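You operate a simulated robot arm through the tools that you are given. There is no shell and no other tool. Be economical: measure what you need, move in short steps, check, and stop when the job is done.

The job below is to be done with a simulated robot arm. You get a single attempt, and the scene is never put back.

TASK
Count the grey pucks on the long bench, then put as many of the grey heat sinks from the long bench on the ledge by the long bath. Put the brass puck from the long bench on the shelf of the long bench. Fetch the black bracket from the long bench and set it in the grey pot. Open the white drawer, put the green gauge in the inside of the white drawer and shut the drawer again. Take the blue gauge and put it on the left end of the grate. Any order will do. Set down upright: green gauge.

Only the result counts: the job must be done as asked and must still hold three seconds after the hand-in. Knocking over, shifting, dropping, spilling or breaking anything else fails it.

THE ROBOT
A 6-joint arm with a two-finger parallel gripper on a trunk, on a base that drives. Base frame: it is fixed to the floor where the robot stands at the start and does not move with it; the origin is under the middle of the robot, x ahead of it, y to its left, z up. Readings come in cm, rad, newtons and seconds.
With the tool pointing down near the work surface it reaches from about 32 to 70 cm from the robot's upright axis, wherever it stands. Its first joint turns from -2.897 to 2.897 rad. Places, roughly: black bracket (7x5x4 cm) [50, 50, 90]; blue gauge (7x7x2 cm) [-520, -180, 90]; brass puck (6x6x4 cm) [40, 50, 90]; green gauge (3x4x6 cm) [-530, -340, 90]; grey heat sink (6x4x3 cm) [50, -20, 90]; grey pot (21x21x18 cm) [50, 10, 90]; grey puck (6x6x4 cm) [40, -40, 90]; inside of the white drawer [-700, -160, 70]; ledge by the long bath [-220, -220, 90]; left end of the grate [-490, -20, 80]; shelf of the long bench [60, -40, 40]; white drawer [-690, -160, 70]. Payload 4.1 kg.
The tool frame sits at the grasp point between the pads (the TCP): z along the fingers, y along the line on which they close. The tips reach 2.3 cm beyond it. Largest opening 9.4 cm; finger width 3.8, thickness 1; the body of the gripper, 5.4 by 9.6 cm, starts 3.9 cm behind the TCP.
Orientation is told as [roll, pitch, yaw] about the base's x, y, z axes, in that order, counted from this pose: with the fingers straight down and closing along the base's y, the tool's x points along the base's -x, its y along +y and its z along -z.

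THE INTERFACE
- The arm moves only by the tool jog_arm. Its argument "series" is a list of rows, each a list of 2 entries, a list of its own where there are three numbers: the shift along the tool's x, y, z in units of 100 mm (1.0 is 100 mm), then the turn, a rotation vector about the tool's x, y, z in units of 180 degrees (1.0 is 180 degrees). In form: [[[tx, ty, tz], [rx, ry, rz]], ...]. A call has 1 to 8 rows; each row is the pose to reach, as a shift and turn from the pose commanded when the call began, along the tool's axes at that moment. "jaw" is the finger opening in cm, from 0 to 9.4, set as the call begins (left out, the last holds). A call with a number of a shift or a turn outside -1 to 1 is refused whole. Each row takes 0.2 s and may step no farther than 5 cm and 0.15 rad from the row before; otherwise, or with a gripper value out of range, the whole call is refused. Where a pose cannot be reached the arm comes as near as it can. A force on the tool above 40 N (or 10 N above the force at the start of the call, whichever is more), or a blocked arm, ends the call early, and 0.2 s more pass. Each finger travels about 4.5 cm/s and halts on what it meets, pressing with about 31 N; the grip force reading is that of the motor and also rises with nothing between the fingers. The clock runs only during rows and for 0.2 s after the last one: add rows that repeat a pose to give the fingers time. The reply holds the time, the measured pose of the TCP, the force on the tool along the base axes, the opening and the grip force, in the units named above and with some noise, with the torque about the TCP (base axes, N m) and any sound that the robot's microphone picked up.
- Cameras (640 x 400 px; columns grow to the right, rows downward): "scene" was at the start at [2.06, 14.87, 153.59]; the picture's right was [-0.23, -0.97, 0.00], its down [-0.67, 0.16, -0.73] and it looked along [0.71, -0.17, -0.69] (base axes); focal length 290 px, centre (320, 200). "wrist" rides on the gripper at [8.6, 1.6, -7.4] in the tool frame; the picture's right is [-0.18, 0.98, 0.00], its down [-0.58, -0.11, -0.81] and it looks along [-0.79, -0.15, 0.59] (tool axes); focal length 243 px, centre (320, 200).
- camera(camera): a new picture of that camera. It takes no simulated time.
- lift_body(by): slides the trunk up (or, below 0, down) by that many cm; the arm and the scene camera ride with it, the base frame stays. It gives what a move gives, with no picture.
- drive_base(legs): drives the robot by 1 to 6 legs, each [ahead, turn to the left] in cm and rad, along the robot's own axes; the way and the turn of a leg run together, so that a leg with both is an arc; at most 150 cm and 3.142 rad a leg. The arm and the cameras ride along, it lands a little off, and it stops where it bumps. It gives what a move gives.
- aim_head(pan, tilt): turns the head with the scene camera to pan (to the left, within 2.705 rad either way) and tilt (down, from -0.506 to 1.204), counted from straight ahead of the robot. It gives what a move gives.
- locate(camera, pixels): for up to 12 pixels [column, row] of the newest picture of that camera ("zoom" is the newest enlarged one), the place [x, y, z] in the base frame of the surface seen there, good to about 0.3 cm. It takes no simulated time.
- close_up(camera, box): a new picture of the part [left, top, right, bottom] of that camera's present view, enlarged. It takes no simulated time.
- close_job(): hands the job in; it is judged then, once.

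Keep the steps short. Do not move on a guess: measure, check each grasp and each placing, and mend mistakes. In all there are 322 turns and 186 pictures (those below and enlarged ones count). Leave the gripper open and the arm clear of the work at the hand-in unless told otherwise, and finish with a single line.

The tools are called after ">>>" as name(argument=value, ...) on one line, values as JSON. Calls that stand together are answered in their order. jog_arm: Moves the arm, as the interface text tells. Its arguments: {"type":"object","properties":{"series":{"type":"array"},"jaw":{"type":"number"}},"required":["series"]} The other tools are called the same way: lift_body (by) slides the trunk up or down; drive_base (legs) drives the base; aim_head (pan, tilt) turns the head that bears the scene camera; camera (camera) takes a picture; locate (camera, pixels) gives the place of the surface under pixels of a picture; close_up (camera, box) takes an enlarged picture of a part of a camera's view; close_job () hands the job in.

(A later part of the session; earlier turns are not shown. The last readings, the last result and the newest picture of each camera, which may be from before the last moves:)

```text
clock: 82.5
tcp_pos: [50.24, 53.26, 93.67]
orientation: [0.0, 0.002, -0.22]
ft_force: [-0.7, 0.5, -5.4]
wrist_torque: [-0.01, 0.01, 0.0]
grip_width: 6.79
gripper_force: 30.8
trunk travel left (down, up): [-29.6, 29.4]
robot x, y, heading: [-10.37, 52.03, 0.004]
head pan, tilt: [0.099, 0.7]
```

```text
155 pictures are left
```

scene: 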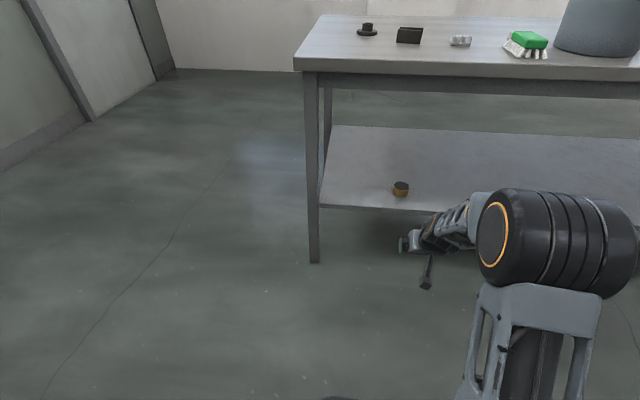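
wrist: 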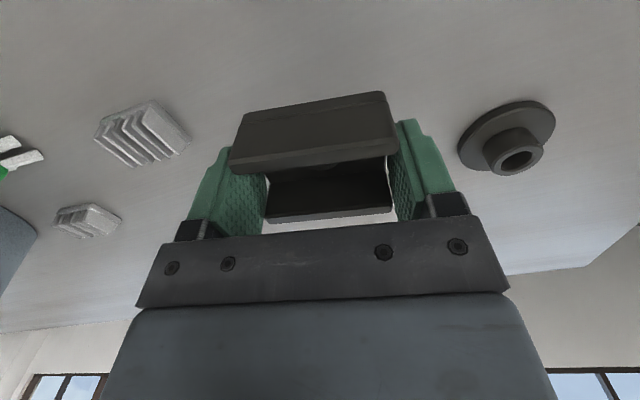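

Held with 5.4 N of weight. I'll raise 22 cm and measure the pot in the scene view.

>>> lift_body(by=22)

>>> aim_head(pan=-0.75, tilt=0.6)

>>> camera(camera="scene")

```text
clock: 84.8
tcp_pos: [50.26, 53.17, 115.73]
orientation: [0.001, -0.001, -0.22]
ft_force: [0.4, 0.1, -5.1]
wrist_torque: [0.04, -0.01, 0.0]
grip_width: 6.79
gripper_force: 30.8
trunk travel left (down, up): [-51.6, 7.4]
robot x, y, heading: [-10.65, 51.84, 0.004]
head pan, tilt: [0.099, 0.7]
```

```text
clock: 86.0
tcp_pos: [50.17, 53.36, 115.73]
orientation: [0.0, 0.0, -0.219]
ft_force: [0.0, -0.7, -4.5]
wrist_torque: [0.03, 0.0, -0.01]
grip_width: 6.77
gripper_force: 30.8
trunk travel left (down, up): [-51.6, 7.4]
robot x, y, heading: [-10.62, 51.46, 0.002]
head pan, tilt: [-0.75, 0.6]
```

```text
154 pictures are left
```

scene: 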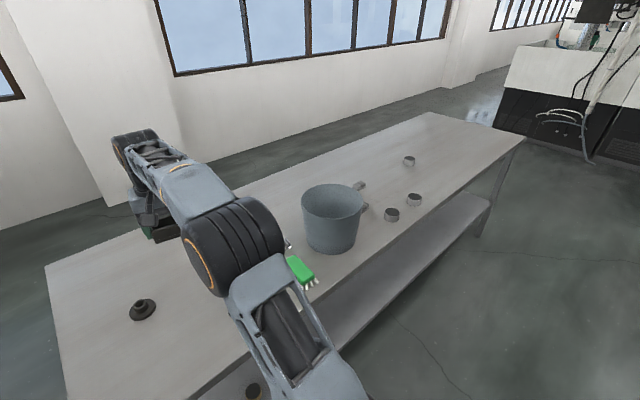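

Still exactly three pucks seen from this side. I'll measure the pot's rim.

>>> locate(camera="scene", pixels=[[303, 205], [363, 208], [332, 185], [332, 218], [340, 210], [310, 205]])

```text
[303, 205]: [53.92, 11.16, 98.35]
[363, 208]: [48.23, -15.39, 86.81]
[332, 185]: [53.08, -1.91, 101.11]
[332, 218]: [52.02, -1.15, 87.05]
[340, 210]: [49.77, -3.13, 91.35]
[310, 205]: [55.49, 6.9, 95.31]
```

>>> close_up(camera="scene", box=[270, 160, 398, 240])

```text
5.00 times, centred on (334, 200) of scene
```

zoom: 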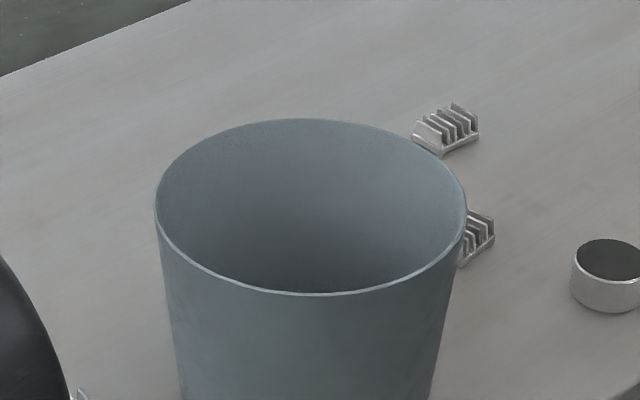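

>>> locate(camera="zoom", pixels=[[158, 200], [464, 205], [310, 121], [310, 293], [220, 278], [400, 276], [310, 275]])

```text
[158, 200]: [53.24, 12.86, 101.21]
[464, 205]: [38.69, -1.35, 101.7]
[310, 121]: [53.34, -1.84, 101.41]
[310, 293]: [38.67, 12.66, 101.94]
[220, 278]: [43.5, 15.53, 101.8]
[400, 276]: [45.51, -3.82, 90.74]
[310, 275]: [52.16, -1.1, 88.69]
```

The pot centre is (46.0, 5.6), rim z 101.7. I'll turn right 0.705 rad and go forward 12.3 cm at bracket height 112, well above the rim.

>>> drive_base(legs=[[0, -0.705], [12.3, 0]])

>>> camera(camera="wrist")

```text
clock: 89.1
tcp_pos: [45.4, 5.24, 115.68]
orientation: [0.0, 0.002, -0.932]
ft_force: [0.7, -0.4, -4.7]
wrist_torque: [0.01, 0.02, 0.0]
grip_width: 6.77
gripper_force: 30.8
trunk travel left (down, up): [-51.6, 7.4]
robot x, y, heading: [-1.37, 44.03, -0.706]
head pan, tilt: [-0.75, 0.6]
```

```text
152 pictures are left
```

wrist: 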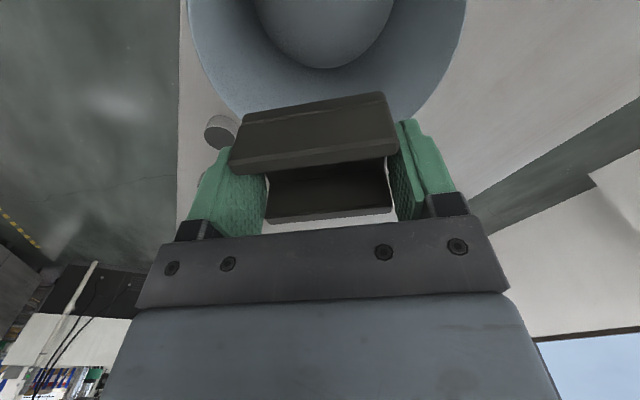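

I'm over the pot. The wrist camera box must also fit inside the rim, so I'll shift 3.5 cm off-centre away from it, then lower in stages.

>>> jog_arm(series=[[[-0.355, 0.02, 0], [0, 0, 0]], [[-0.355, 0.02, 0], [0, 0, 0]]])

>>> lift_body(by=-10)

>>> camera(camera="wrist")

>>> aim_head(pan=-0.15, tilt=0.7)

>>> camera(camera="scene")

```text
clock: 89.7
tcp_pos: [47.68, 2.55, 115.71]
orientation: [-0.002, 0.002, -0.934]
ft_force: [1.0, 0.2, -6.4]
wrist_torque: [-0.01, 0.01, 0.0]
grip_width: 6.77
gripper_force: 31.1
trunk travel left (down, up): [-51.6, 7.4]
robot x, y, heading: [-1.42, 44.01, -0.707]
head pan, tilt: [-0.75, 0.6]
```

```text
clock: 91.1
tcp_pos: [47.68, 2.57, 105.73]
orientation: [0.0, 0.001, -0.933]
ft_force: [-0.2, 0.7, -4.5]
wrist_torque: [0.0, 0.01, -0.03]
grip_width: 6.8
gripper_force: 30.9
trunk travel left (down, up): [-41.6, 17.4]
robot x, y, heading: [-1.48, 43.54, -0.709]
head pan, tilt: [-0.75, 0.6]
```

```text
151 pictures are left
```

wrist: 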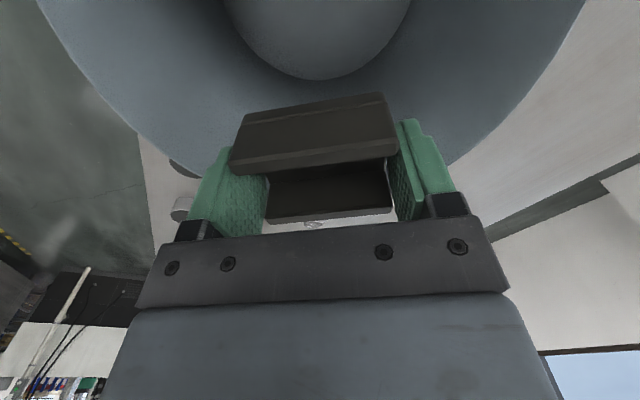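

```text
clock: 92.1
tcp_pos: [47.78, 2.54, 105.64]
orientation: [-0.001, 0.001, -0.931]
ft_force: [0.6, -0.3, -5.9]
wrist_torque: [-0.01, -0.02, -0.04]
grip_width: 6.79
gripper_force: 30.9
trunk travel left (down, up): [-41.6, 17.4]
robot x, y, heading: [-1.44, 43.67, -0.711]
head pan, tilt: [-0.15, 0.7]
```

```text
150 pictures are left
```

scene: 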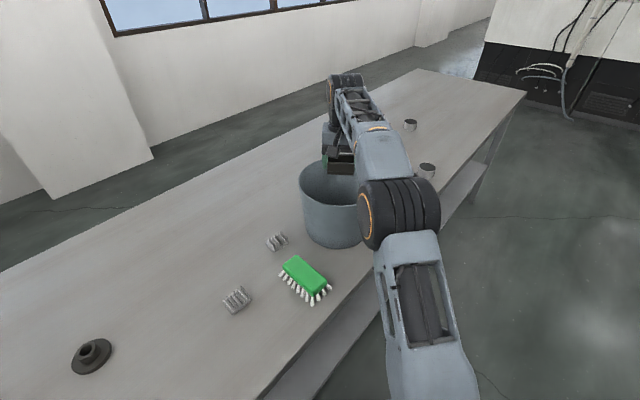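

>>> locate(camera="wrist", pixels=[[318, 40], [318, 70], [290, 20], [80, 60], [110, 100], [545, 60], [500, 110], [455, 160]])

```text
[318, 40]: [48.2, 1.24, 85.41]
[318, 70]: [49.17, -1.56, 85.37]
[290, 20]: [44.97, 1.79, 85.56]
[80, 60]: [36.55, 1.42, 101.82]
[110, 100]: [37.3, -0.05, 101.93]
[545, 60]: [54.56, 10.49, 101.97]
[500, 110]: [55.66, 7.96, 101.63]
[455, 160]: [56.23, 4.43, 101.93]
```

The pot floor is z 85.4 and the rim fit confirms the centre. I'll lower 14 cm and check forces.

>>> lift_body(by=-14)

>>> camera(camera="wrist")

```text
clock: 93.7
tcp_pos: [47.67, 2.71, 91.64]
orientation: [-0.001, -0.001, -0.934]
ft_force: [0.1, -0.2, -4.5]
wrist_torque: [0.01, -0.01, -0.01]
grip_width: 6.77
gripper_force: 31.1
trunk travel left (down, up): [-27.6, 31.4]
robot x, y, heading: [-1.94, 43.91, -0.709]
head pan, tilt: [-0.15, 0.7]
```

```text
149 pictures are left
```

wrist: 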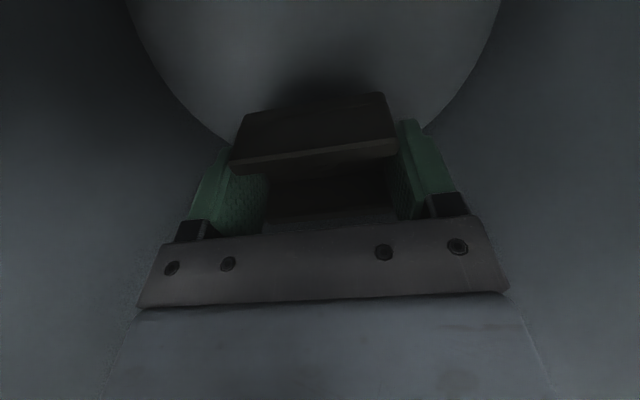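

No contact so far. I'll lower 2.4 cm, then the last millimetres in small steps.

>>> lift_body(by=-2.5)

>>> jog_arm(series=[[[0, 0, 0.02], [0, 0, 0]], [[0, 0, 0.04], [0, 0, 0]], [[0, 0, 0.06], [0, 0, 0]]])

```text
clock: 94.5
tcp_pos: [47.67, 2.51, 89.1]
orientation: [-0.001, 0.001, -0.935]
ft_force: [0.8, 0.3, -5.0]
wrist_torque: [0.0, -0.01, 0.04]
grip_width: 6.8
gripper_force: 30.7
trunk travel left (down, up): [-25.1, 33.9]
robot x, y, heading: [-1.47, 44.0, -0.708]
head pan, tilt: [-0.15, 0.7]
```

```text
clock: 95.2
tcp_pos: [47.67, 2.58, 88.51]
orientation: [0.0, 0.0, -0.933]
ft_force: [-0.3, -0.2, -4.6]
wrist_torque: [-0.04, -0.01, 0.0]
grip_width: 6.77
gripper_force: 31.7
trunk travel left (down, up): [-25.1, 33.9]
robot x, y, heading: [-1.62, 43.93, -0.712]
head pan, tilt: [-0.15, 0.7]
```

>>> jog_arm(series=[[[0, 0, 0.015], [0, 0, 0]], [[0, 0, 0.03], [0, 0, 0]], [[0, 0, 0.03], [0, 0, 0]]])

```text
clock: 96.0
tcp_pos: [47.6, 2.62, 88.32]
orientation: [-0.001, 0.001, -0.934]
ft_force: [0.3, 0.2, -2.5]
wrist_torque: [-0.05, -0.04, 0.0]
grip_width: 6.8
gripper_force: 30.9
trunk travel left (down, up): [-25.1, 33.9]
robot x, y, heading: [-1.53, 43.85, -0.712]
head pan, tilt: [-0.15, 0.7]
```

The weight is coming off, so the bracket touches the floor. I'll open to 8.2 and raise.

>>> jog_arm(series=[[[0, 0, 0], [0, 0, 0]], [[0, 0, 0], [0, 0, 0]]], jaw=8.2)

>>> lift_body(by=12)

>>> camera(camera="wrist")

```text
clock: 96.7
tcp_pos: [47.76, 2.69, 88.32]
orientation: [-0.001, 0.0, -0.934]
ft_force: [-0.6, -0.9, 0.8]
wrist_torque: [0.01, 0.01, -0.01]
grip_width: 8.21
gripper_force: 0.0
trunk travel left (down, up): [-25.1, 33.9]
robot x, y, heading: [-1.41, 44.35, -0.708]
head pan, tilt: [-0.15, 0.7]
```

```text
clock: 98.2
tcp_pos: [47.53, 2.62, 100.19]
orientation: [0.0, 0.0, -0.934]
ft_force: [-0.7, -0.6, 0.0]
wrist_torque: [0.03, -0.04, -0.04]
grip_width: 8.2
gripper_force: 0.1
trunk travel left (down, up): [-37.1, 21.9]
robot x, y, heading: [-1.43, 44.24, -0.711]
head pan, tilt: [-0.15, 0.7]
```

```text
148 pictures are left
```

wrist: 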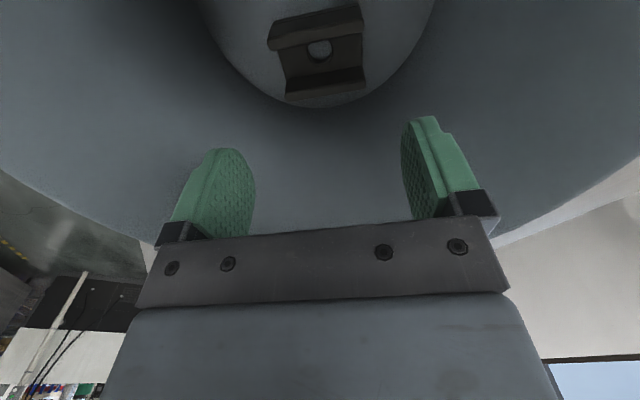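

The bracket lies in the pot. I'll raise clear and go above the left heat sink (48.6, 39.2).

>>> lift_body(by=14)

>>> drive_base(legs=[[0, 0.71], [-18, 0]])

>>> jog_arm(series=[[[0, -0.28, 0.3], [0, 0, -0.035]], [[0, -0.55, 0.6], [0, 0, -0.0706]], [[0, -0.55, 0.6], [0, 0, -0.0706]]], jaw=9.4)

>>> camera(camera="wrist")

```text
clock: 99.8
tcp_pos: [47.63, 2.59, 114.22]
orientation: [0.002, -0.001, -0.933]
ft_force: [-1.0, 0.1, 0.3]
wrist_torque: [-0.02, 0.03, 0.0]
grip_width: 8.22
gripper_force: 0.0
trunk travel left (down, up): [-51.1, 7.9]
robot x, y, heading: [-1.22, 44.22, -0.706]
head pan, tilt: [-0.15, 0.7]
```

```text
clock: 103.2
tcp_pos: [44.75, 44.69, 114.36]
orientation: [-0.001, 0.001, -0.223]
ft_force: [-0.6, -0.3, -1.0]
wrist_torque: [0.0, -0.03, -0.02]
grip_width: 8.19
gripper_force: 0.1
trunk travel left (down, up): [-51.1, 7.9]
robot x, y, heading: [-19.77, 43.92, 0.008]
head pan, tilt: [-0.15, 0.7]
```

```text
clock: 104.0
tcp_pos: [43.43, 39.39, 108.18]
orientation: [0.0, -0.002, 0.002]
ft_force: [-1.5, -0.3, -0.8]
wrist_torque: [0.01, 0.01, 0.0]
grip_width: 9.41
gripper_force: 0.0
trunk travel left (down, up): [-51.1, 7.9]
robot x, y, heading: [-19.44, 44.17, 0.011]
head pan, tilt: [-0.15, 0.7]
```

```text
147 pictures are left
```

wrist: 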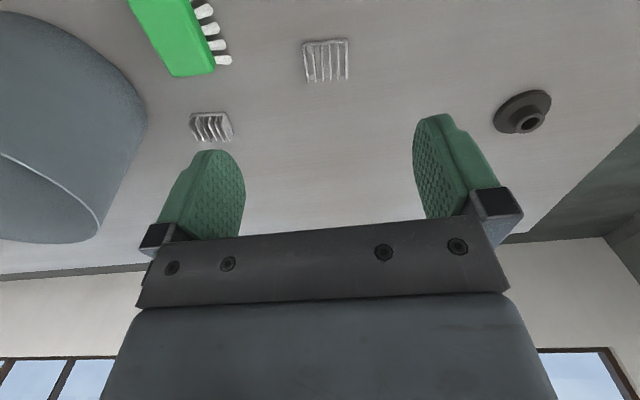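

>>> close_up(camera="wrist", box=[280, 25, 376, 85])

>>> close_up(camera="wrist", box=[172, 100, 252, 150])

```text
6.67 times, centred on (328, 55) of wrist
```

zoom: 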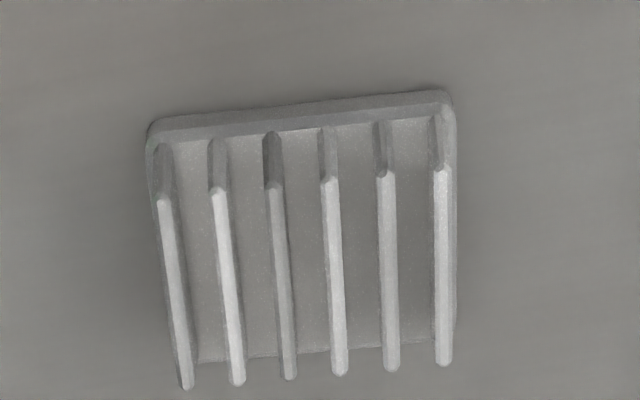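

```text
8.00 times, centred on (212, 125) of wrist
```

zoom: 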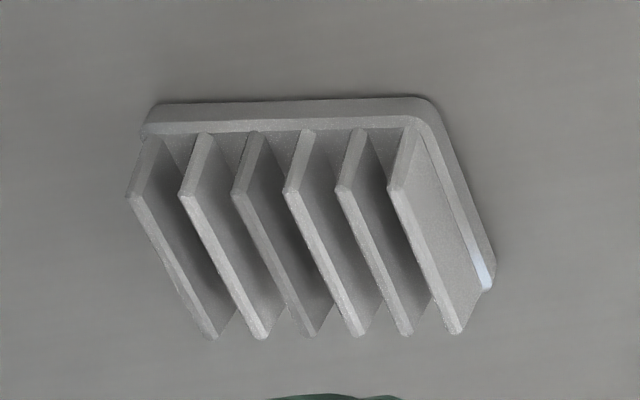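

>>> locate(camera="zoom", pixels=[[132, 197], [210, 332], [395, 192], [455, 328], [290, 120]])

>>> locate(camera="wrist", pixels=[[304.2, 55.5], [307.6, 82], [346.4, 52], [346.7, 78.5], [315, 43], [340, 40]])

```text
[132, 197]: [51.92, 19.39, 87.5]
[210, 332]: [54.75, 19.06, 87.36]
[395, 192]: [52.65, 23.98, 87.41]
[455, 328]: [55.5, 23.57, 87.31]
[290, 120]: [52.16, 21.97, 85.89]
```

```text
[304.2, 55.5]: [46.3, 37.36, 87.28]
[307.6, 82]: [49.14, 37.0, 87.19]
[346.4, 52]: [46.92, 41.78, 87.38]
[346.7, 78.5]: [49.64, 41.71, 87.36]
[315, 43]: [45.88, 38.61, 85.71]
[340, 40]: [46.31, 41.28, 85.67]
```

Left heat sink: centre (48.0, 39.45), yaw −0.12, top z 87.3. I'll align and descend partway.

>>> jog_arm(series=[[[-0.457, 0.006, 0], [0, 0, 0.0388]], [[-0.457, 0.006, 0], [0, 0, 0.0388]]])

>>> lift_body(by=-17)

>>> camera(camera="wrist")

```text
clock: 104.6
tcp_pos: [48.04, 39.41, 108.16]
orientation: [-0.002, 0.0, -0.123]
ft_force: [-0.7, -0.3, -1.6]
wrist_torque: [0.0, 0.0, 0.05]
grip_width: 9.41
gripper_force: 0.0
trunk travel left (down, up): [-51.1, 7.9]
robot x, y, heading: [-19.68, 43.69, 0.006]
head pan, tilt: [-0.15, 0.7]
```

```text
clock: 106.5
tcp_pos: [48.04, 39.38, 91.18]
orientation: [0.0, 0.001, -0.119]
ft_force: [-0.6, 0.0, 0.3]
wrist_torque: [0.03, 0.01, 0.03]
grip_width: 9.41
gripper_force: 0.0
trunk travel left (down, up): [-34.1, 24.9]
robot x, y, heading: [-18.99, 43.91, 0.002]
head pan, tilt: [-0.15, 0.7]
```

```text
144 pictures are left
```

wrist: 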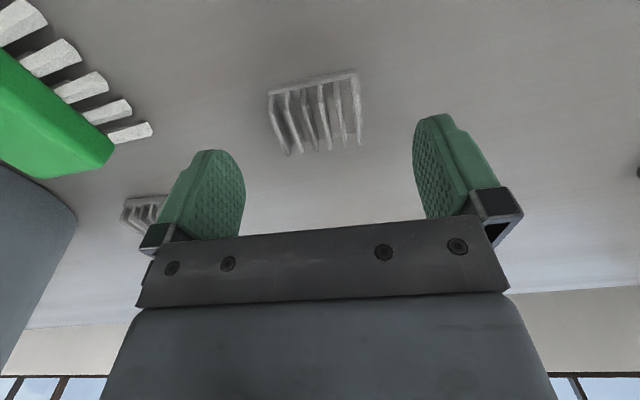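

>>> lift_body(by=-3.7)

>>> jog_arm(series=[[[0, 0, 0], [0, 0, 0]], [[0, 0, 0], [0, 0, 0]], [[0, 0, 0], [0, 0, 0]], [[0, 0, 0], [0, 0, 0]], [[0, 0, 0], [0, 0, 0]]], jaw=0)

>>> lift_body(by=5)

>>> camera(camera="wrist")

```text
clock: 107.4
tcp_pos: [48.01, 39.4, 87.62]
orientation: [-0.001, 0.0, -0.121]
ft_force: [-1.1, -0.1, 0.4]
wrist_torque: [0.04, 0.03, -0.01]
grip_width: 9.37
gripper_force: 0.2
trunk travel left (down, up): [-30.4, 28.6]
robot x, y, heading: [-19.34, 44.15, 0.007]
head pan, tilt: [-0.15, 0.7]
```

```text
clock: 108.6
tcp_pos: [47.96, 39.38, 87.47]
orientation: [0.001, -0.001, -0.12]
ft_force: [-0.2, 0.2, -0.1]
wrist_torque: [0.03, -0.02, -0.01]
grip_width: 5.16
gripper_force: 30.4
trunk travel left (down, up): [-30.4, 28.6]
robot x, y, heading: [-19.36, 43.99, 0.0]
head pan, tilt: [-0.15, 0.7]
```

```text
clock: 109.5
tcp_pos: [48.15, 39.47, 92.68]
orientation: [0.0, -0.001, -0.119]
ft_force: [0.2, -0.6, -0.9]
wrist_torque: [-0.03, 0.0, -0.02]
grip_width: 5.17
gripper_force: 31.0
trunk travel left (down, up): [-35.4, 23.6]
robot x, y, heading: [-19.6, 43.73, 0.005]
head pan, tilt: [-0.15, 0.7]
```

```text
143 pictures are left
```

wrist: 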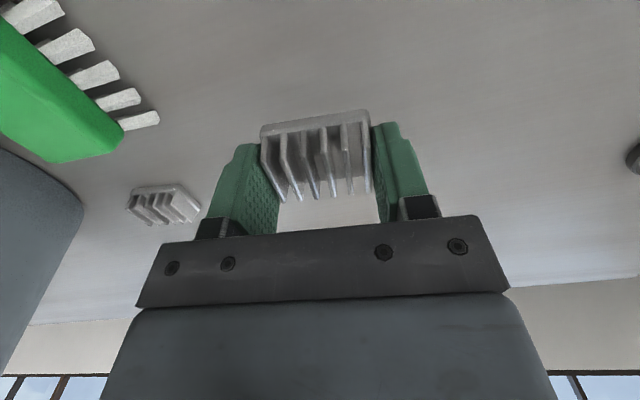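

Held. I'll lift, back away, turn toward the bath and look.

>>> lift_body(by=20)

>>> drive_base(legs=[[-50, 0], [0, -2.1]])

>>> aim_head(pan=0.35, tilt=0.35)

>>> camera(camera="scene")

```text
clock: 111.7
tcp_pos: [48.11, 39.37, 112.49]
orientation: [0.0, -0.001, -0.122]
ft_force: [0.2, -0.5, -1.0]
wrist_torque: [0.0, 0.01, 0.01]
grip_width: 5.17
gripper_force: 31.1
trunk travel left (down, up): [-55.4, 3.6]
robot x, y, heading: [-19.55, 43.59, 0.007]
head pan, tilt: [-0.15, 0.7]
```

```text
clock: 119.6
tcp_pos: [-107.37, -12.73, 112.44]
orientation: [0.001, -0.001, -2.217]
ft_force: [-1.2, 0.0, -0.5]
wrist_torque: [0.0, -0.01, 0.0]
grip_width: 5.15
gripper_force: 31.3
trunk travel left (down, up): [-55.4, 3.6]
robot x, y, heading: [-69.59, 43.27, -2.088]
head pan, tilt: [-0.15, 0.7]
```

```text
clock: 120.5
tcp_pos: [-107.41, -12.79, 112.58]
orientation: [0.001, 0.0, -2.215]
ft_force: [0.2, 0.6, -0.9]
wrist_torque: [0.02, 0.0, 0.01]
grip_width: 5.17
gripper_force: 30.7
trunk travel left (down, up): [-55.4, 3.6]
robot x, y, heading: [-69.4, 43.45, -2.096]
head pan, tilt: [0.351, 0.351]
```

```text
142 pictures are left
```

scene: 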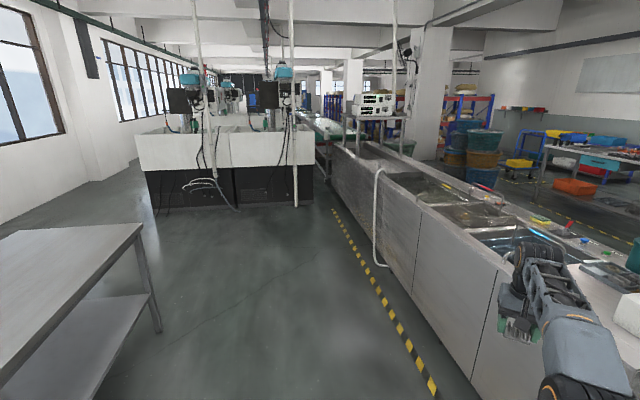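

I see the long bath counter on the right. I'll pan right for a better look and measure it.

>>> locate(camera="scene", pixels=[[430, 207], [350, 155], [400, 172], [440, 190], [480, 215], [540, 222], [505, 245], [365, 150]])

>>> aim_head(pan=-0.35, tilt=0.35)

>>> camera(camera="scene")

```text
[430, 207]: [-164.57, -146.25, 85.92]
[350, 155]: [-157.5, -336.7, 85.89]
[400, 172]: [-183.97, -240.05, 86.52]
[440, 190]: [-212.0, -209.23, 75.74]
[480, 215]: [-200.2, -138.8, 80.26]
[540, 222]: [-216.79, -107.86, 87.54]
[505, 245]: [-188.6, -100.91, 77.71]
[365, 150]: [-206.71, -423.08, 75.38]
```

```text
clock: 121.6
tcp_pos: [-107.34, -12.82, 112.48]
orientation: [-0.001, 0.002, -2.215]
ft_force: [0.0, -0.1, 0.0]
wrist_torque: [-0.02, 0.02, -0.02]
grip_width: 5.14
gripper_force: 30.5
trunk travel left (down, up): [-55.4, 3.6]
robot x, y, heading: [-69.64, 43.22, -2.092]
head pan, tilt: [-0.351, 0.351]
```

```text
141 pictures are left
```

scene: 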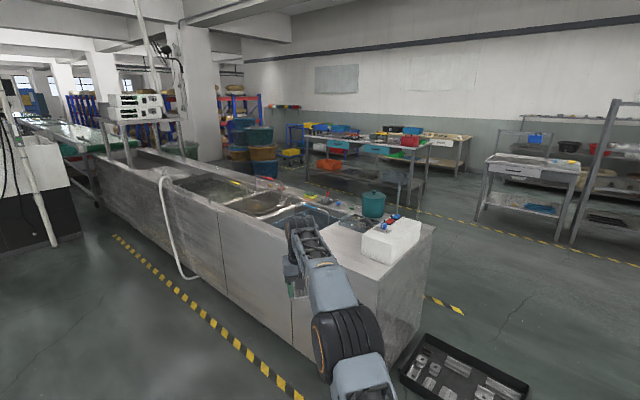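

>>> locate(camera="scene", pixels=[[435, 228], [390, 240], [372, 205], [290, 187], [400, 370], [520, 385], [430, 345], [520, 215], [400, 185], [255, 190], [420, 330], [545, 165]])

>>> close_up(camera="scene", box=[160, 150, 448, 330])

```text
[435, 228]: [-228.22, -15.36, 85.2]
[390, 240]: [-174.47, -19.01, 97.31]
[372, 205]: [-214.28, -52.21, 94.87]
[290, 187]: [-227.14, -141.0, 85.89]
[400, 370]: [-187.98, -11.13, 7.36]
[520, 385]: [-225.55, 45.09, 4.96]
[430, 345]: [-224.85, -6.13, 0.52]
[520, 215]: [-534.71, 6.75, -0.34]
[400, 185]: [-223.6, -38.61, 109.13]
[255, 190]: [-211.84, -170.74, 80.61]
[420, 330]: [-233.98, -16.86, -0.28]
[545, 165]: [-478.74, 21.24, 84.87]
```

```text
2.22 times, centred on (304, 240) of scene
```

zoom: 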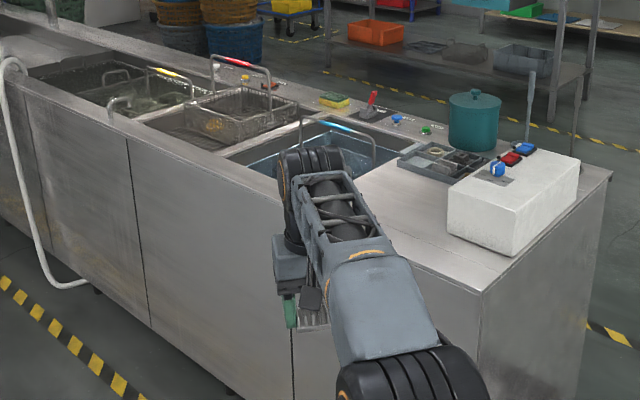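

The ledge is the strip along the far side of the bath (x≈−213…−229, z 85.9), so I must go around its near end, avoiding the tray on the floor. I'll look further right to find a path.

>>> aim_head(pan=-0.95, tilt=0.4)

>>> camera(camera="scene")

>>> locate(camera="scene", pixels=[[205, 330], [290, 375], [240, 395], [130, 330], [300, 300], [400, 260], [500, 260], [250, 240], [215, 255], [330, 235], [420, 160], [560, 180]])

```text
clock: 122.6
tcp_pos: [-107.25, -12.8, 112.49]
orientation: [0.0, 0.001, -2.215]
ft_force: [-0.4, 0.4, 0.0]
wrist_torque: [0.0, 0.03, -0.01]
grip_width: 5.14
gripper_force: 30.9
trunk travel left (down, up): [-55.4, 3.6]
robot x, y, heading: [-69.73, 43.24, -2.087]
head pan, tilt: [-0.949, 0.4]
```

```text
139 pictures are left
```

scene: 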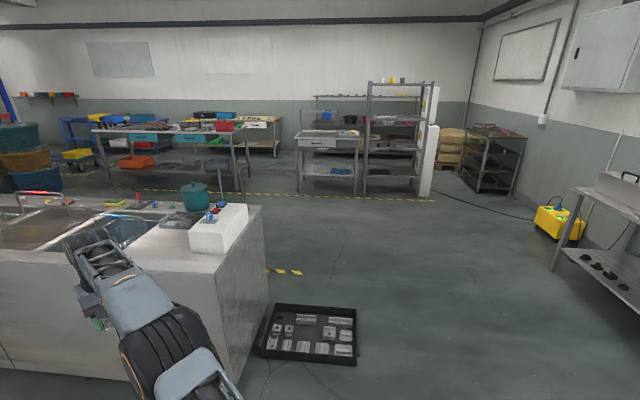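

```text
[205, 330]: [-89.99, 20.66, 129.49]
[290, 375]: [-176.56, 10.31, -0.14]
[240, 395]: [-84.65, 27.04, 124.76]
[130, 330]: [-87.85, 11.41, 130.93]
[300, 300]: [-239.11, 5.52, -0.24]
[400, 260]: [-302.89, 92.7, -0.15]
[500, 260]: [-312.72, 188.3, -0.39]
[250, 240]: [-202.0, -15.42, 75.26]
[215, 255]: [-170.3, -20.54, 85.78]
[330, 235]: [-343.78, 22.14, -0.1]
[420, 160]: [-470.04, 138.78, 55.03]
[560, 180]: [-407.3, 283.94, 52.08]
```

The floor to the west is open; the tray is about x −177…−240, y −5…50. I'll drive around it via (−200,115) to (−290,40).

>>> drive_base(legs=[[0, -1.555], [148, 0], [0, 1.198], [117, 0], [0, 0.88]])

>>> aim_head(pan=0.2, tilt=0.4)

>>> camera(camera="scene")

```text
clock: 139.5
tcp_pos: [-292.29, 28.99, 113.04]
orientation: [0.001, -0.005, -2.511]
ft_force: [-0.7, -1.7, -4.5]
wrist_torque: [0.16, -0.07, 0.0]
grip_width: 5.16
gripper_force: 31.4
trunk travel left (down, up): [-55.4, 3.6]
robot x, y, heading: [-240.46, 71.54, -2.381]
head pan, tilt: [-0.949, 0.4]
stopped in leg 4: the robot was blocked; the commanded pose is now the measured one
```

```text
clock: 140.9
tcp_pos: [-292.18, 29.25, 113.37]
orientation: [0.002, -0.011, -2.512]
ft_force: [-0.4, 0.5, -0.3]
wrist_torque: [-0.01, -0.01, 0.03]
grip_width: 5.17
gripper_force: 31.0
trunk travel left (down, up): [-55.4, 3.6]
robot x, y, heading: [-240.39, 71.4, -2.389]
head pan, tilt: [0.201, 0.4]
```

```text
138 pictures are left
```

scene: 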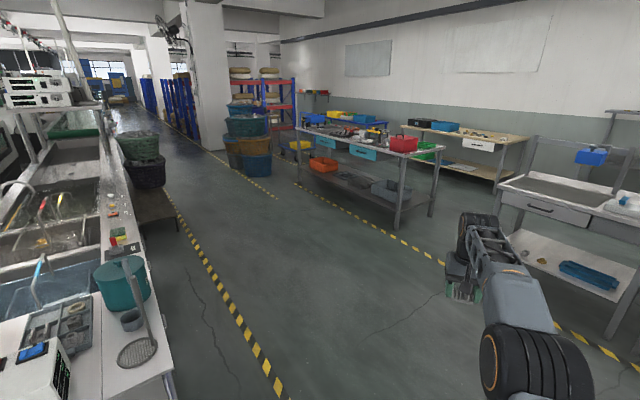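

It was blocked at (−240, 71). I'll look down-left to see what the base touched (the tray?).

>>> aim_head(pan=0.9, tilt=0.95)

>>> camera(camera="scene")

```text
clock: 142.0
tcp_pos: [-292.1, 29.27, 113.33]
orientation: [0.003, -0.011, -2.512]
ft_force: [0.2, 0.8, -1.0]
wrist_torque: [-0.01, 0.04, 0.03]
grip_width: 5.15
gripper_force: 31.2
trunk travel left (down, up): [-55.4, 3.6]
robot x, y, heading: [-240.61, 71.55, -2.381]
head pan, tilt: [0.901, 0.949]
```

```text
137 pictures are left
```

scene: 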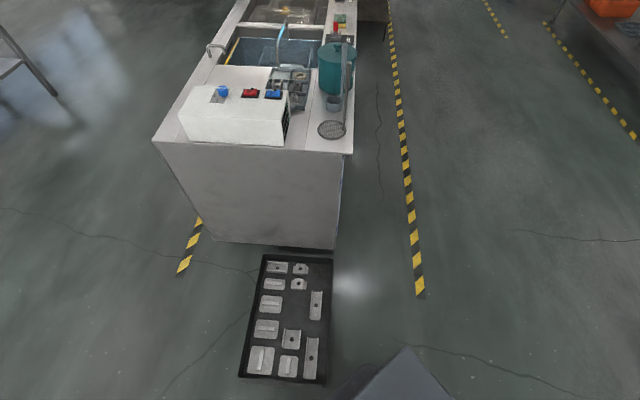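

>>> locate(camera="scene", pixels=[[263, 254], [333, 258], [240, 377], [325, 384], [405, 350], [370, 375], [265, 245], [340, 250]])

```text
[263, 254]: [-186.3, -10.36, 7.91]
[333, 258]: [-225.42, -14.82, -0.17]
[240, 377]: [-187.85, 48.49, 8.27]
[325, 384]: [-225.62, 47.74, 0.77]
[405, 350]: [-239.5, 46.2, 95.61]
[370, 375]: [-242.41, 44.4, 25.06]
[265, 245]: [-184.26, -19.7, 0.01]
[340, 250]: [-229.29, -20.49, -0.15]
```

The base side touches the tray corner, but the tray's place (x −187…−225, y −10…48) is unchanged. I'll back off along the same path and take a wider way round.

>>> drive_base(legs=[[-20, 0]])

>>> camera(camera="scene")

```text
clock: 143.6
tcp_pos: [-277.7, 43.21, 113.5]
orientation: [0.001, -0.013, -2.514]
ft_force: [0.6, 0.7, -0.3]
wrist_torque: [0.03, 0.0, 0.04]
grip_width: 5.15
gripper_force: 31.1
trunk travel left (down, up): [-55.4, 3.6]
robot x, y, heading: [-225.9, 85.14, -2.389]
head pan, tilt: [0.901, 0.949]
```

```text
136 pictures are left
```

scene: 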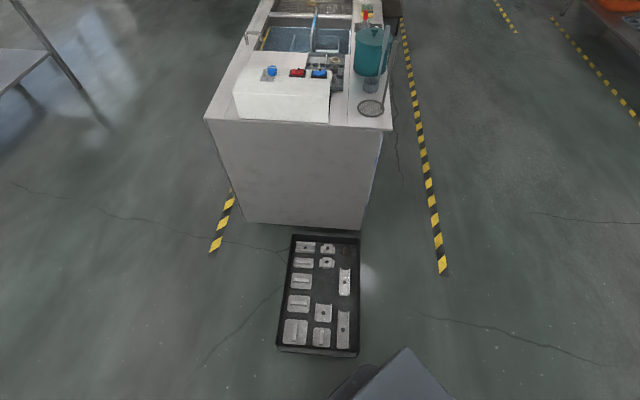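

>>> drive_base(legs=[[0, -0.752], [60, 0], [0, 1.571]])

>>> aim_head(pan=0.15, tilt=0.5)

>>> camera(camera="scene")

```text
clock: 152.8
tcp_pos: [-289.23, 18.24, 113.45]
orientation: [0.002, -0.01, -1.672]
ft_force: [-0.1, -0.5, -0.4]
wrist_torque: [0.04, 0.0, -0.01]
grip_width: 5.16
gripper_force: 30.8
trunk travel left (down, up): [-55.4, 3.6]
robot x, y, heading: [-286.0, 84.97, -1.549]
head pan, tilt: [0.901, 0.949]
```

```text
clock: 153.9
tcp_pos: [-289.32, 18.27, 113.43]
orientation: [0.001, -0.01, -1.672]
ft_force: [-0.1, 0.3, -0.5]
wrist_torque: [0.0, -0.01, 0.02]
grip_width: 5.17
gripper_force: 31.2
trunk travel left (down, up): [-55.4, 3.6]
robot x, y, heading: [-286.06, 85.45, -1.545]
head pan, tilt: [0.15, 0.499]
```

```text
135 pictures are left
```

scene: 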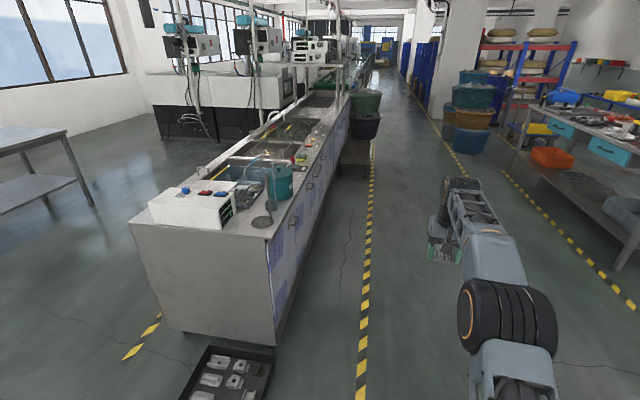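

>>> locate(camera="scene", pixels=[[355, 185], [365, 130], [337, 165], [300, 195], [318, 140], [330, 120], [315, 155], [600, 250], [475, 140]])

>>> close_up(camera="scene", box=[230, 80, 390, 180])

```text
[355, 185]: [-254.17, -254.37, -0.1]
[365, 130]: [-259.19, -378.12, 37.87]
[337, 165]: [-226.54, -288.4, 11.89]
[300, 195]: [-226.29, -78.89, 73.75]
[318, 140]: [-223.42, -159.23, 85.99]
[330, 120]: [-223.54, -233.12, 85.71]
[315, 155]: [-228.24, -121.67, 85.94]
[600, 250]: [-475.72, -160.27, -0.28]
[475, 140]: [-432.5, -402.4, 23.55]
```

```text
4.00 times, centred on (310, 130) of scene
```

zoom: 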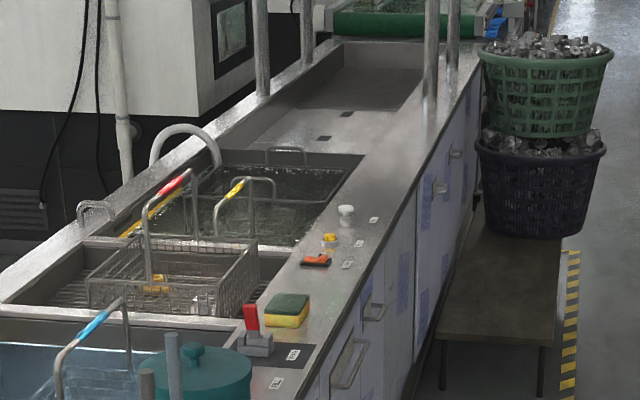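

>>> locate(camera="zoom", pixels=[[345, 212], [390, 180], [375, 150], [410, 150], [328, 240], [315, 260], [440, 340], [545, 340], [380, 215], [440, 390], [372, 180], [420, 180]])

```text
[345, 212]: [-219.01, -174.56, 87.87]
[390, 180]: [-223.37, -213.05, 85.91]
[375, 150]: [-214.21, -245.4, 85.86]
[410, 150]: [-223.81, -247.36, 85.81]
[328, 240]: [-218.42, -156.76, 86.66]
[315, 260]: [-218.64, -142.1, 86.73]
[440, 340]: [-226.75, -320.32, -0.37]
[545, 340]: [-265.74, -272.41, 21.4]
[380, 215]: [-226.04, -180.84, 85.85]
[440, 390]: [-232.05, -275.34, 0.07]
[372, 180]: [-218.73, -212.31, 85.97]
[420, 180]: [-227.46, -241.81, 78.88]
```

The ledge strip runs x −215…−229 at z 85.9; it's clear between the white knob (y −175) and the baskets' bench (y −272). I'll place around y −225. I'll drive down the aisle and turn to face the ledge.

>>> drive_base(legs=[[0, -0.016], [150, 0], [150, 0], [5.5, 0]])

>>> drive_base(legs=[[0, 1.561]])

>>> aim_head(pan=0.3, tilt=0.75)

>>> camera(camera="scene")

>>> camera(camera="wrist")

```text
clock: 169.4
tcp_pos: [-288.74, -290.15, 113.49]
orientation: [0.003, -0.011, -1.684]
ft_force: [0.2, -0.9, -1.4]
wrist_torque: [0.02, -0.02, 0.01]
grip_width: 5.18
gripper_force: 31.2
trunk travel left (down, up): [-55.4, 3.6]
robot x, y, heading: [-284.66, -223.26, -1.557]
head pan, tilt: [0.15, 0.499]
```

```text
clock: 173.6
tcp_pos: [-218.02, -229.0, 113.38]
orientation: [0.0, -0.01, -0.143]
ft_force: [-0.1, 0.1, -0.8]
wrist_torque: [0.02, -0.02, -0.03]
grip_width: 5.18
gripper_force: 30.9
trunk travel left (down, up): [-55.4, 3.6]
robot x, y, heading: [-284.8, -223.23, -0.017]
head pan, tilt: [0.15, 0.499]
```

```text
clock: 174.3
tcp_pos: [-218.1, -229.01, 113.26]
orientation: [0.003, -0.01, -0.142]
ft_force: [-0.4, 0.3, -1.0]
wrist_torque: [0.02, -0.02, 0.03]
grip_width: 5.18
gripper_force: 31.2
trunk travel left (down, up): [-55.4, 3.6]
robot x, y, heading: [-284.59, -223.38, -0.017]
head pan, tilt: [0.3, 0.75]
```

```text
133 pictures are left
```

scene: 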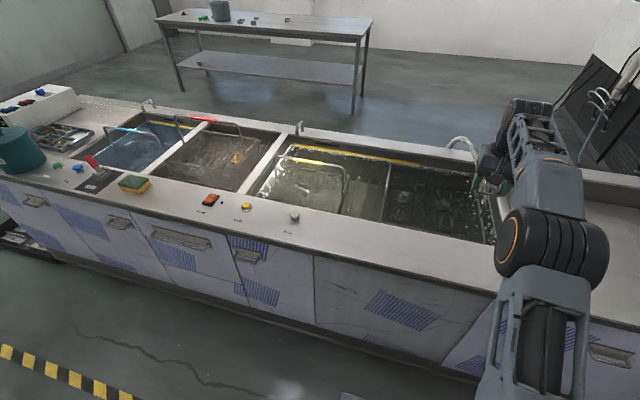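

```text
132 pictures are left
```

wrist: 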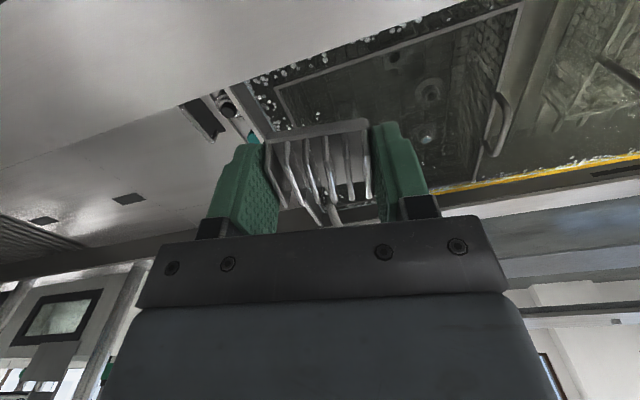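

>>> locate(camera="scene", pixels=[[440, 236], [440, 245], [440, 255], [440, 268], [440, 273], [470, 247], [470, 280], [400, 225], [400, 262]])

```text
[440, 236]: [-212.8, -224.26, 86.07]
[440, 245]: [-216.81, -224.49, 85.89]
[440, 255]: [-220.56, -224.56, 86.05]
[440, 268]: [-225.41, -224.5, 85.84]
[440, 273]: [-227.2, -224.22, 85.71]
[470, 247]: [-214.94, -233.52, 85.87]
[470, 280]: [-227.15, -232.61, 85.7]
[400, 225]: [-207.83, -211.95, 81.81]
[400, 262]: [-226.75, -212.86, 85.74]
```

The ledge surface is x −212.5…−228 at z 85.9. I'll centre at x −220.5 and lower.

>>> jog_arm(series=[[[0.238, -0.034, 0], [0, 0.0032, 0]], [[0.238, -0.034, 0], [0, 0.0032, 0]]])

>>> lift_body(by=-23)

>>> jog_arm(series=[[[0, 0, 0.04], [0, 0, 0]], [[0, 0, 0.08], [0, 0, 0]], [[0, 0, 0.11], [0, 0, 0]], [[0, 0, 0.13], [0, 0, 0]]])

>>> camera(camera="wrist")

```text
clock: 174.9
tcp_pos: [-220.47, -229.02, 113.29]
orientation: [0.002, -0.002, -0.141]
ft_force: [-0.3, 0.2, -1.6]
wrist_torque: [0.0, -0.01, -0.02]
grip_width: 5.15
gripper_force: 30.9
trunk travel left (down, up): [-55.4, 3.6]
robot x, y, heading: [-284.29, -223.41, -0.015]
head pan, tilt: [0.3, 0.75]
```

```text
clock: 177.4
tcp_pos: [-220.5, -228.97, 90.29]
orientation: [0.001, -0.002, -0.142]
ft_force: [0.2, 0.7, -1.2]
wrist_torque: [-0.01, -0.02, 0.01]
grip_width: 5.14
gripper_force: 31.2
trunk travel left (down, up): [-32.4, 26.6]
robot x, y, heading: [-284.51, -222.71, -0.009]
head pan, tilt: [0.3, 0.75]
```

```text
clock: 178.4
tcp_pos: [-220.39, -228.96, 89.04]
orientation: [0.002, -0.003, -0.142]
ft_force: [0.2, -0.5, -0.4]
wrist_torque: [0.0, -0.01, -0.02]
grip_width: 5.15
gripper_force: 31.4
trunk travel left (down, up): [-32.4, 26.6]
robot x, y, heading: [-284.74, -223.2, -0.015]
head pan, tilt: [0.3, 0.75]
```

```text
131 pictures are left
```

wrist: 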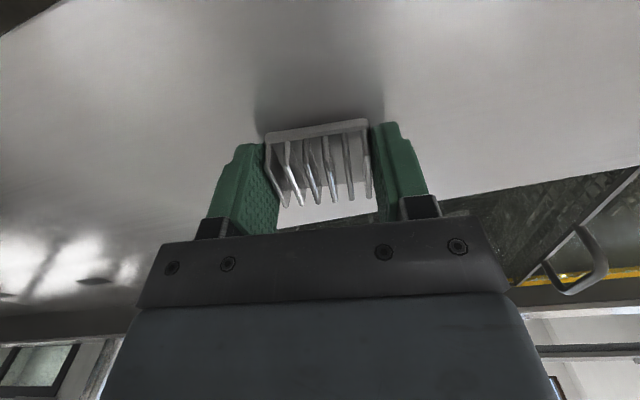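

Almost touching. I'll take the last millimetres.

>>> jog_arm(series=[[[0, 0, 0.015], [0, 0, 0]], [[0, 0, 0.03], [0, 0, 0]], [[0, 0, 0.03], [0, 0, 0]]])

```text
clock: 179.2
tcp_pos: [-220.56, -228.91, 88.78]
orientation: [0.001, -0.002, -0.142]
ft_force: [-0.4, 0.4, -1.3]
wrist_torque: [0.0, -0.05, 0.01]
grip_width: 5.16
gripper_force: 31.0
trunk travel left (down, up): [-32.4, 26.6]
robot x, y, heading: [-284.27, -223.45, -0.017]
head pan, tilt: [0.3, 0.75]
```

>>> jog_arm(series=[[[0, 0, 0.015], [0, 0, 0]], [[0, 0, 0.03], [0, 0, 0]], [[0, 0, 0.03], [0, 0, 0]]])

```text
clock: 180.0
tcp_pos: [-220.56, -228.99, 88.53]
orientation: [0.002, -0.003, -0.141]
ft_force: [-0.6, -0.1, 2.5]
wrist_torque: [-0.06, 0.05, 0.02]
grip_width: 5.15
gripper_force: 31.0
trunk travel left (down, up): [-32.4, 26.6]
robot x, y, heading: [-284.52, -223.3, -0.015]
head pan, tilt: [0.3, 0.75]
```

Contact (+2.5 N). I'll open and raise.

>>> jog_arm(series=[[[0, 0, 0], [0, 0, 0]], [[0, 0, 0], [0, 0, 0]], [[0, 0, 0], [0, 0, 0]]], jaw=9.4)

>>> lift_body(by=26)

>>> camera(camera="wrist")

```text
clock: 180.8
tcp_pos: [-220.45, -228.86, 88.43]
orientation: [0.001, -0.002, -0.142]
ft_force: [0.3, -0.9, 0.6]
wrist_torque: [-0.02, -0.03, 0.02]
grip_width: 9.39
gripper_force: 0.1
trunk travel left (down, up): [-32.4, 26.6]
robot x, y, heading: [-284.41, -223.22, -0.017]
head pan, tilt: [0.3, 0.75]
```

```text
clock: 183.4
tcp_pos: [-220.5, -228.95, 114.49]
orientation: [0.002, 0.0, -0.142]
ft_force: [0.0, 0.0, -0.8]
wrist_torque: [-0.01, -0.01, -0.02]
grip_width: 9.39
gripper_force: 0.0
trunk travel left (down, up): [-58.4, 0.6]
robot x, y, heading: [-284.71, -222.92, -0.015]
head pan, tilt: [0.3, 0.75]
```

```text
130 pictures are left
```

wrist: 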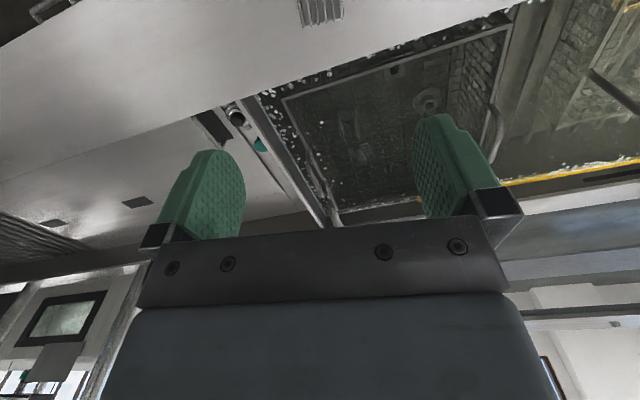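

The first heat sink stands on the ledge. The gauges are nearby to the west, so I'll turn around and look at them before going back for the others.

>>> drive_base(legs=[[0, 3.14]])

>>> aim_head(pan=0.3, tilt=0.35)

>>> camera(camera="scene")

>>> aim_head(pan=-0.7, tilt=0.35)

>>> camera(camera="scene")

```text
clock: 191.1
tcp_pos: [-348.67, -214.6, 114.5]
orientation: [0.002, -0.001, 2.957]
ft_force: [0.9, 0.5, 0.0]
wrist_torque: [-0.03, -0.05, 0.01]
grip_width: 9.41
gripper_force: 0.1
trunk travel left (down, up): [-58.4, 0.6]
robot x, y, heading: [-284.82, -223.37, 3.087]
head pan, tilt: [0.3, 0.75]
```

```text
clock: 192.0
tcp_pos: [-348.78, -214.69, 114.55]
orientation: [0.003, -0.001, 2.958]
ft_force: [0.5, -0.9, -0.1]
wrist_torque: [0.01, -0.01, 0.01]
grip_width: 9.37
gripper_force: 0.0
trunk travel left (down, up): [-58.4, 0.6]
robot x, y, heading: [-284.93, -223.11, 3.081]
head pan, tilt: [0.3, 0.351]
```

```text
129 pictures are left
```

scene: 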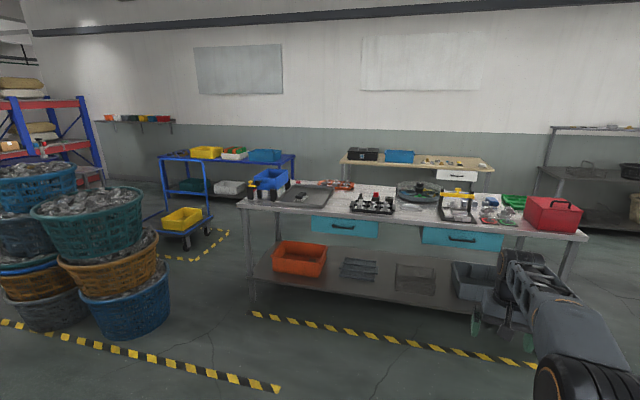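

```text
clock: 193.2
tcp_pos: [-348.61, -214.68, 114.47]
orientation: [0.002, -0.001, 2.957]
ft_force: [0.9, 0.7, 0.0]
wrist_torque: [0.04, 0.03, 0.01]
grip_width: 9.4
gripper_force: 0.1
trunk travel left (down, up): [-58.4, 0.6]
robot x, y, heading: [-284.63, -223.0, 3.089]
head pan, tilt: [-0.7, 0.351]
```

```text
128 pictures are left
```

scene: 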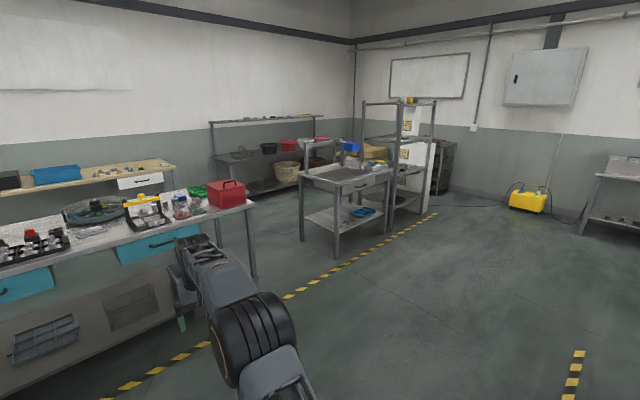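

Both gauges must be on the blue-drawer table. The white drawer is in the wooden table behind it, and the grate is the table to the right. I'll measure these and zoom in on the table.

>>> locate(camera="scene", pixels=[[256, 205], [195, 235], [300, 172], [390, 170], [345, 190], [140, 182], [118, 180], [175, 165], [335, 255], [65, 218], [250, 275], [395, 235]])

>>> aim_head(pan=0.2, tilt=0.35)

>>> close_up(camera="scene", box=[190, 140, 542, 280])

```text
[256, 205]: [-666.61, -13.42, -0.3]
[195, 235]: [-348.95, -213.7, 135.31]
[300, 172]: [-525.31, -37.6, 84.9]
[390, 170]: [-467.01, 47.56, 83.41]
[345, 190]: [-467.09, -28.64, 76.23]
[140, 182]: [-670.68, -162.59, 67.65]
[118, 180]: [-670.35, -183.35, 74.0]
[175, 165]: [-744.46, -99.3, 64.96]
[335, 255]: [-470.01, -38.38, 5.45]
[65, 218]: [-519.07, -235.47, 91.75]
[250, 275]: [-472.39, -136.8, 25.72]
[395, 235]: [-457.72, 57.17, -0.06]
```

```text
clock: 194.4
tcp_pos: [-348.71, -214.71, 114.46]
orientation: [0.003, -0.003, 2.958]
ft_force: [-0.3, -0.5, 0.7]
wrist_torque: [0.01, 0.01, -0.01]
grip_width: 9.42
gripper_force: 0.0
trunk travel left (down, up): [-58.4, 0.6]
robot x, y, heading: [-284.95, -223.33, 3.085]
head pan, tilt: [0.201, 0.351]
```

```text
1.82 times, centred on (366, 210) of scene
```

zoom: 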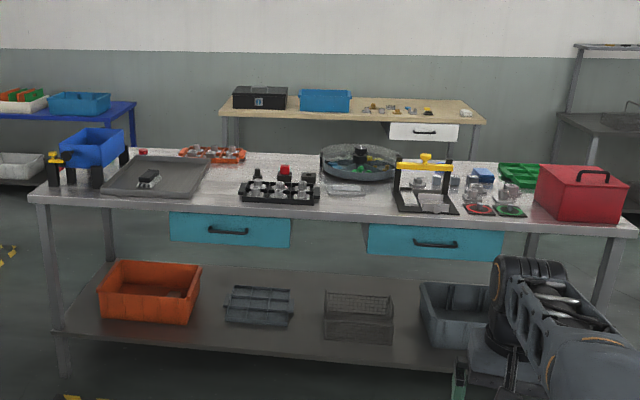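

>>> close_up(camera="scene", box=[205, 200, 365, 260])

>>> close_up(camera="scene", box=[355, 200, 515, 270])

>>> locate(camera="zoom", pixels=[[440, 138], [300, 135], [300, 190], [480, 140], [150, 200], [100, 250]])

```text
4.00 times, centred on (285, 230) of scene
```

zoom: 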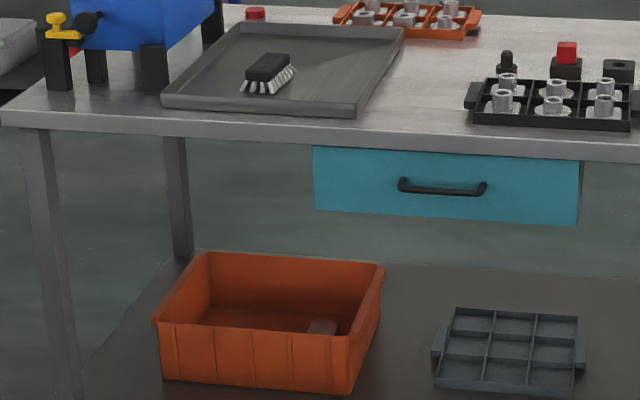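

```text
4.00 times, centred on (435, 235) of scene
```

zoom: 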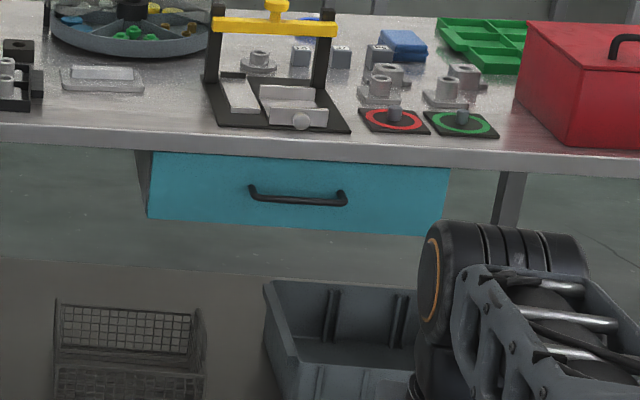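

```text
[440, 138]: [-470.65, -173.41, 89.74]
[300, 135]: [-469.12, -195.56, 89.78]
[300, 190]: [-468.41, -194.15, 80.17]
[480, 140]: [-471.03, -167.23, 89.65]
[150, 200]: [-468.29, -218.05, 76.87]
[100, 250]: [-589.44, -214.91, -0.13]
```

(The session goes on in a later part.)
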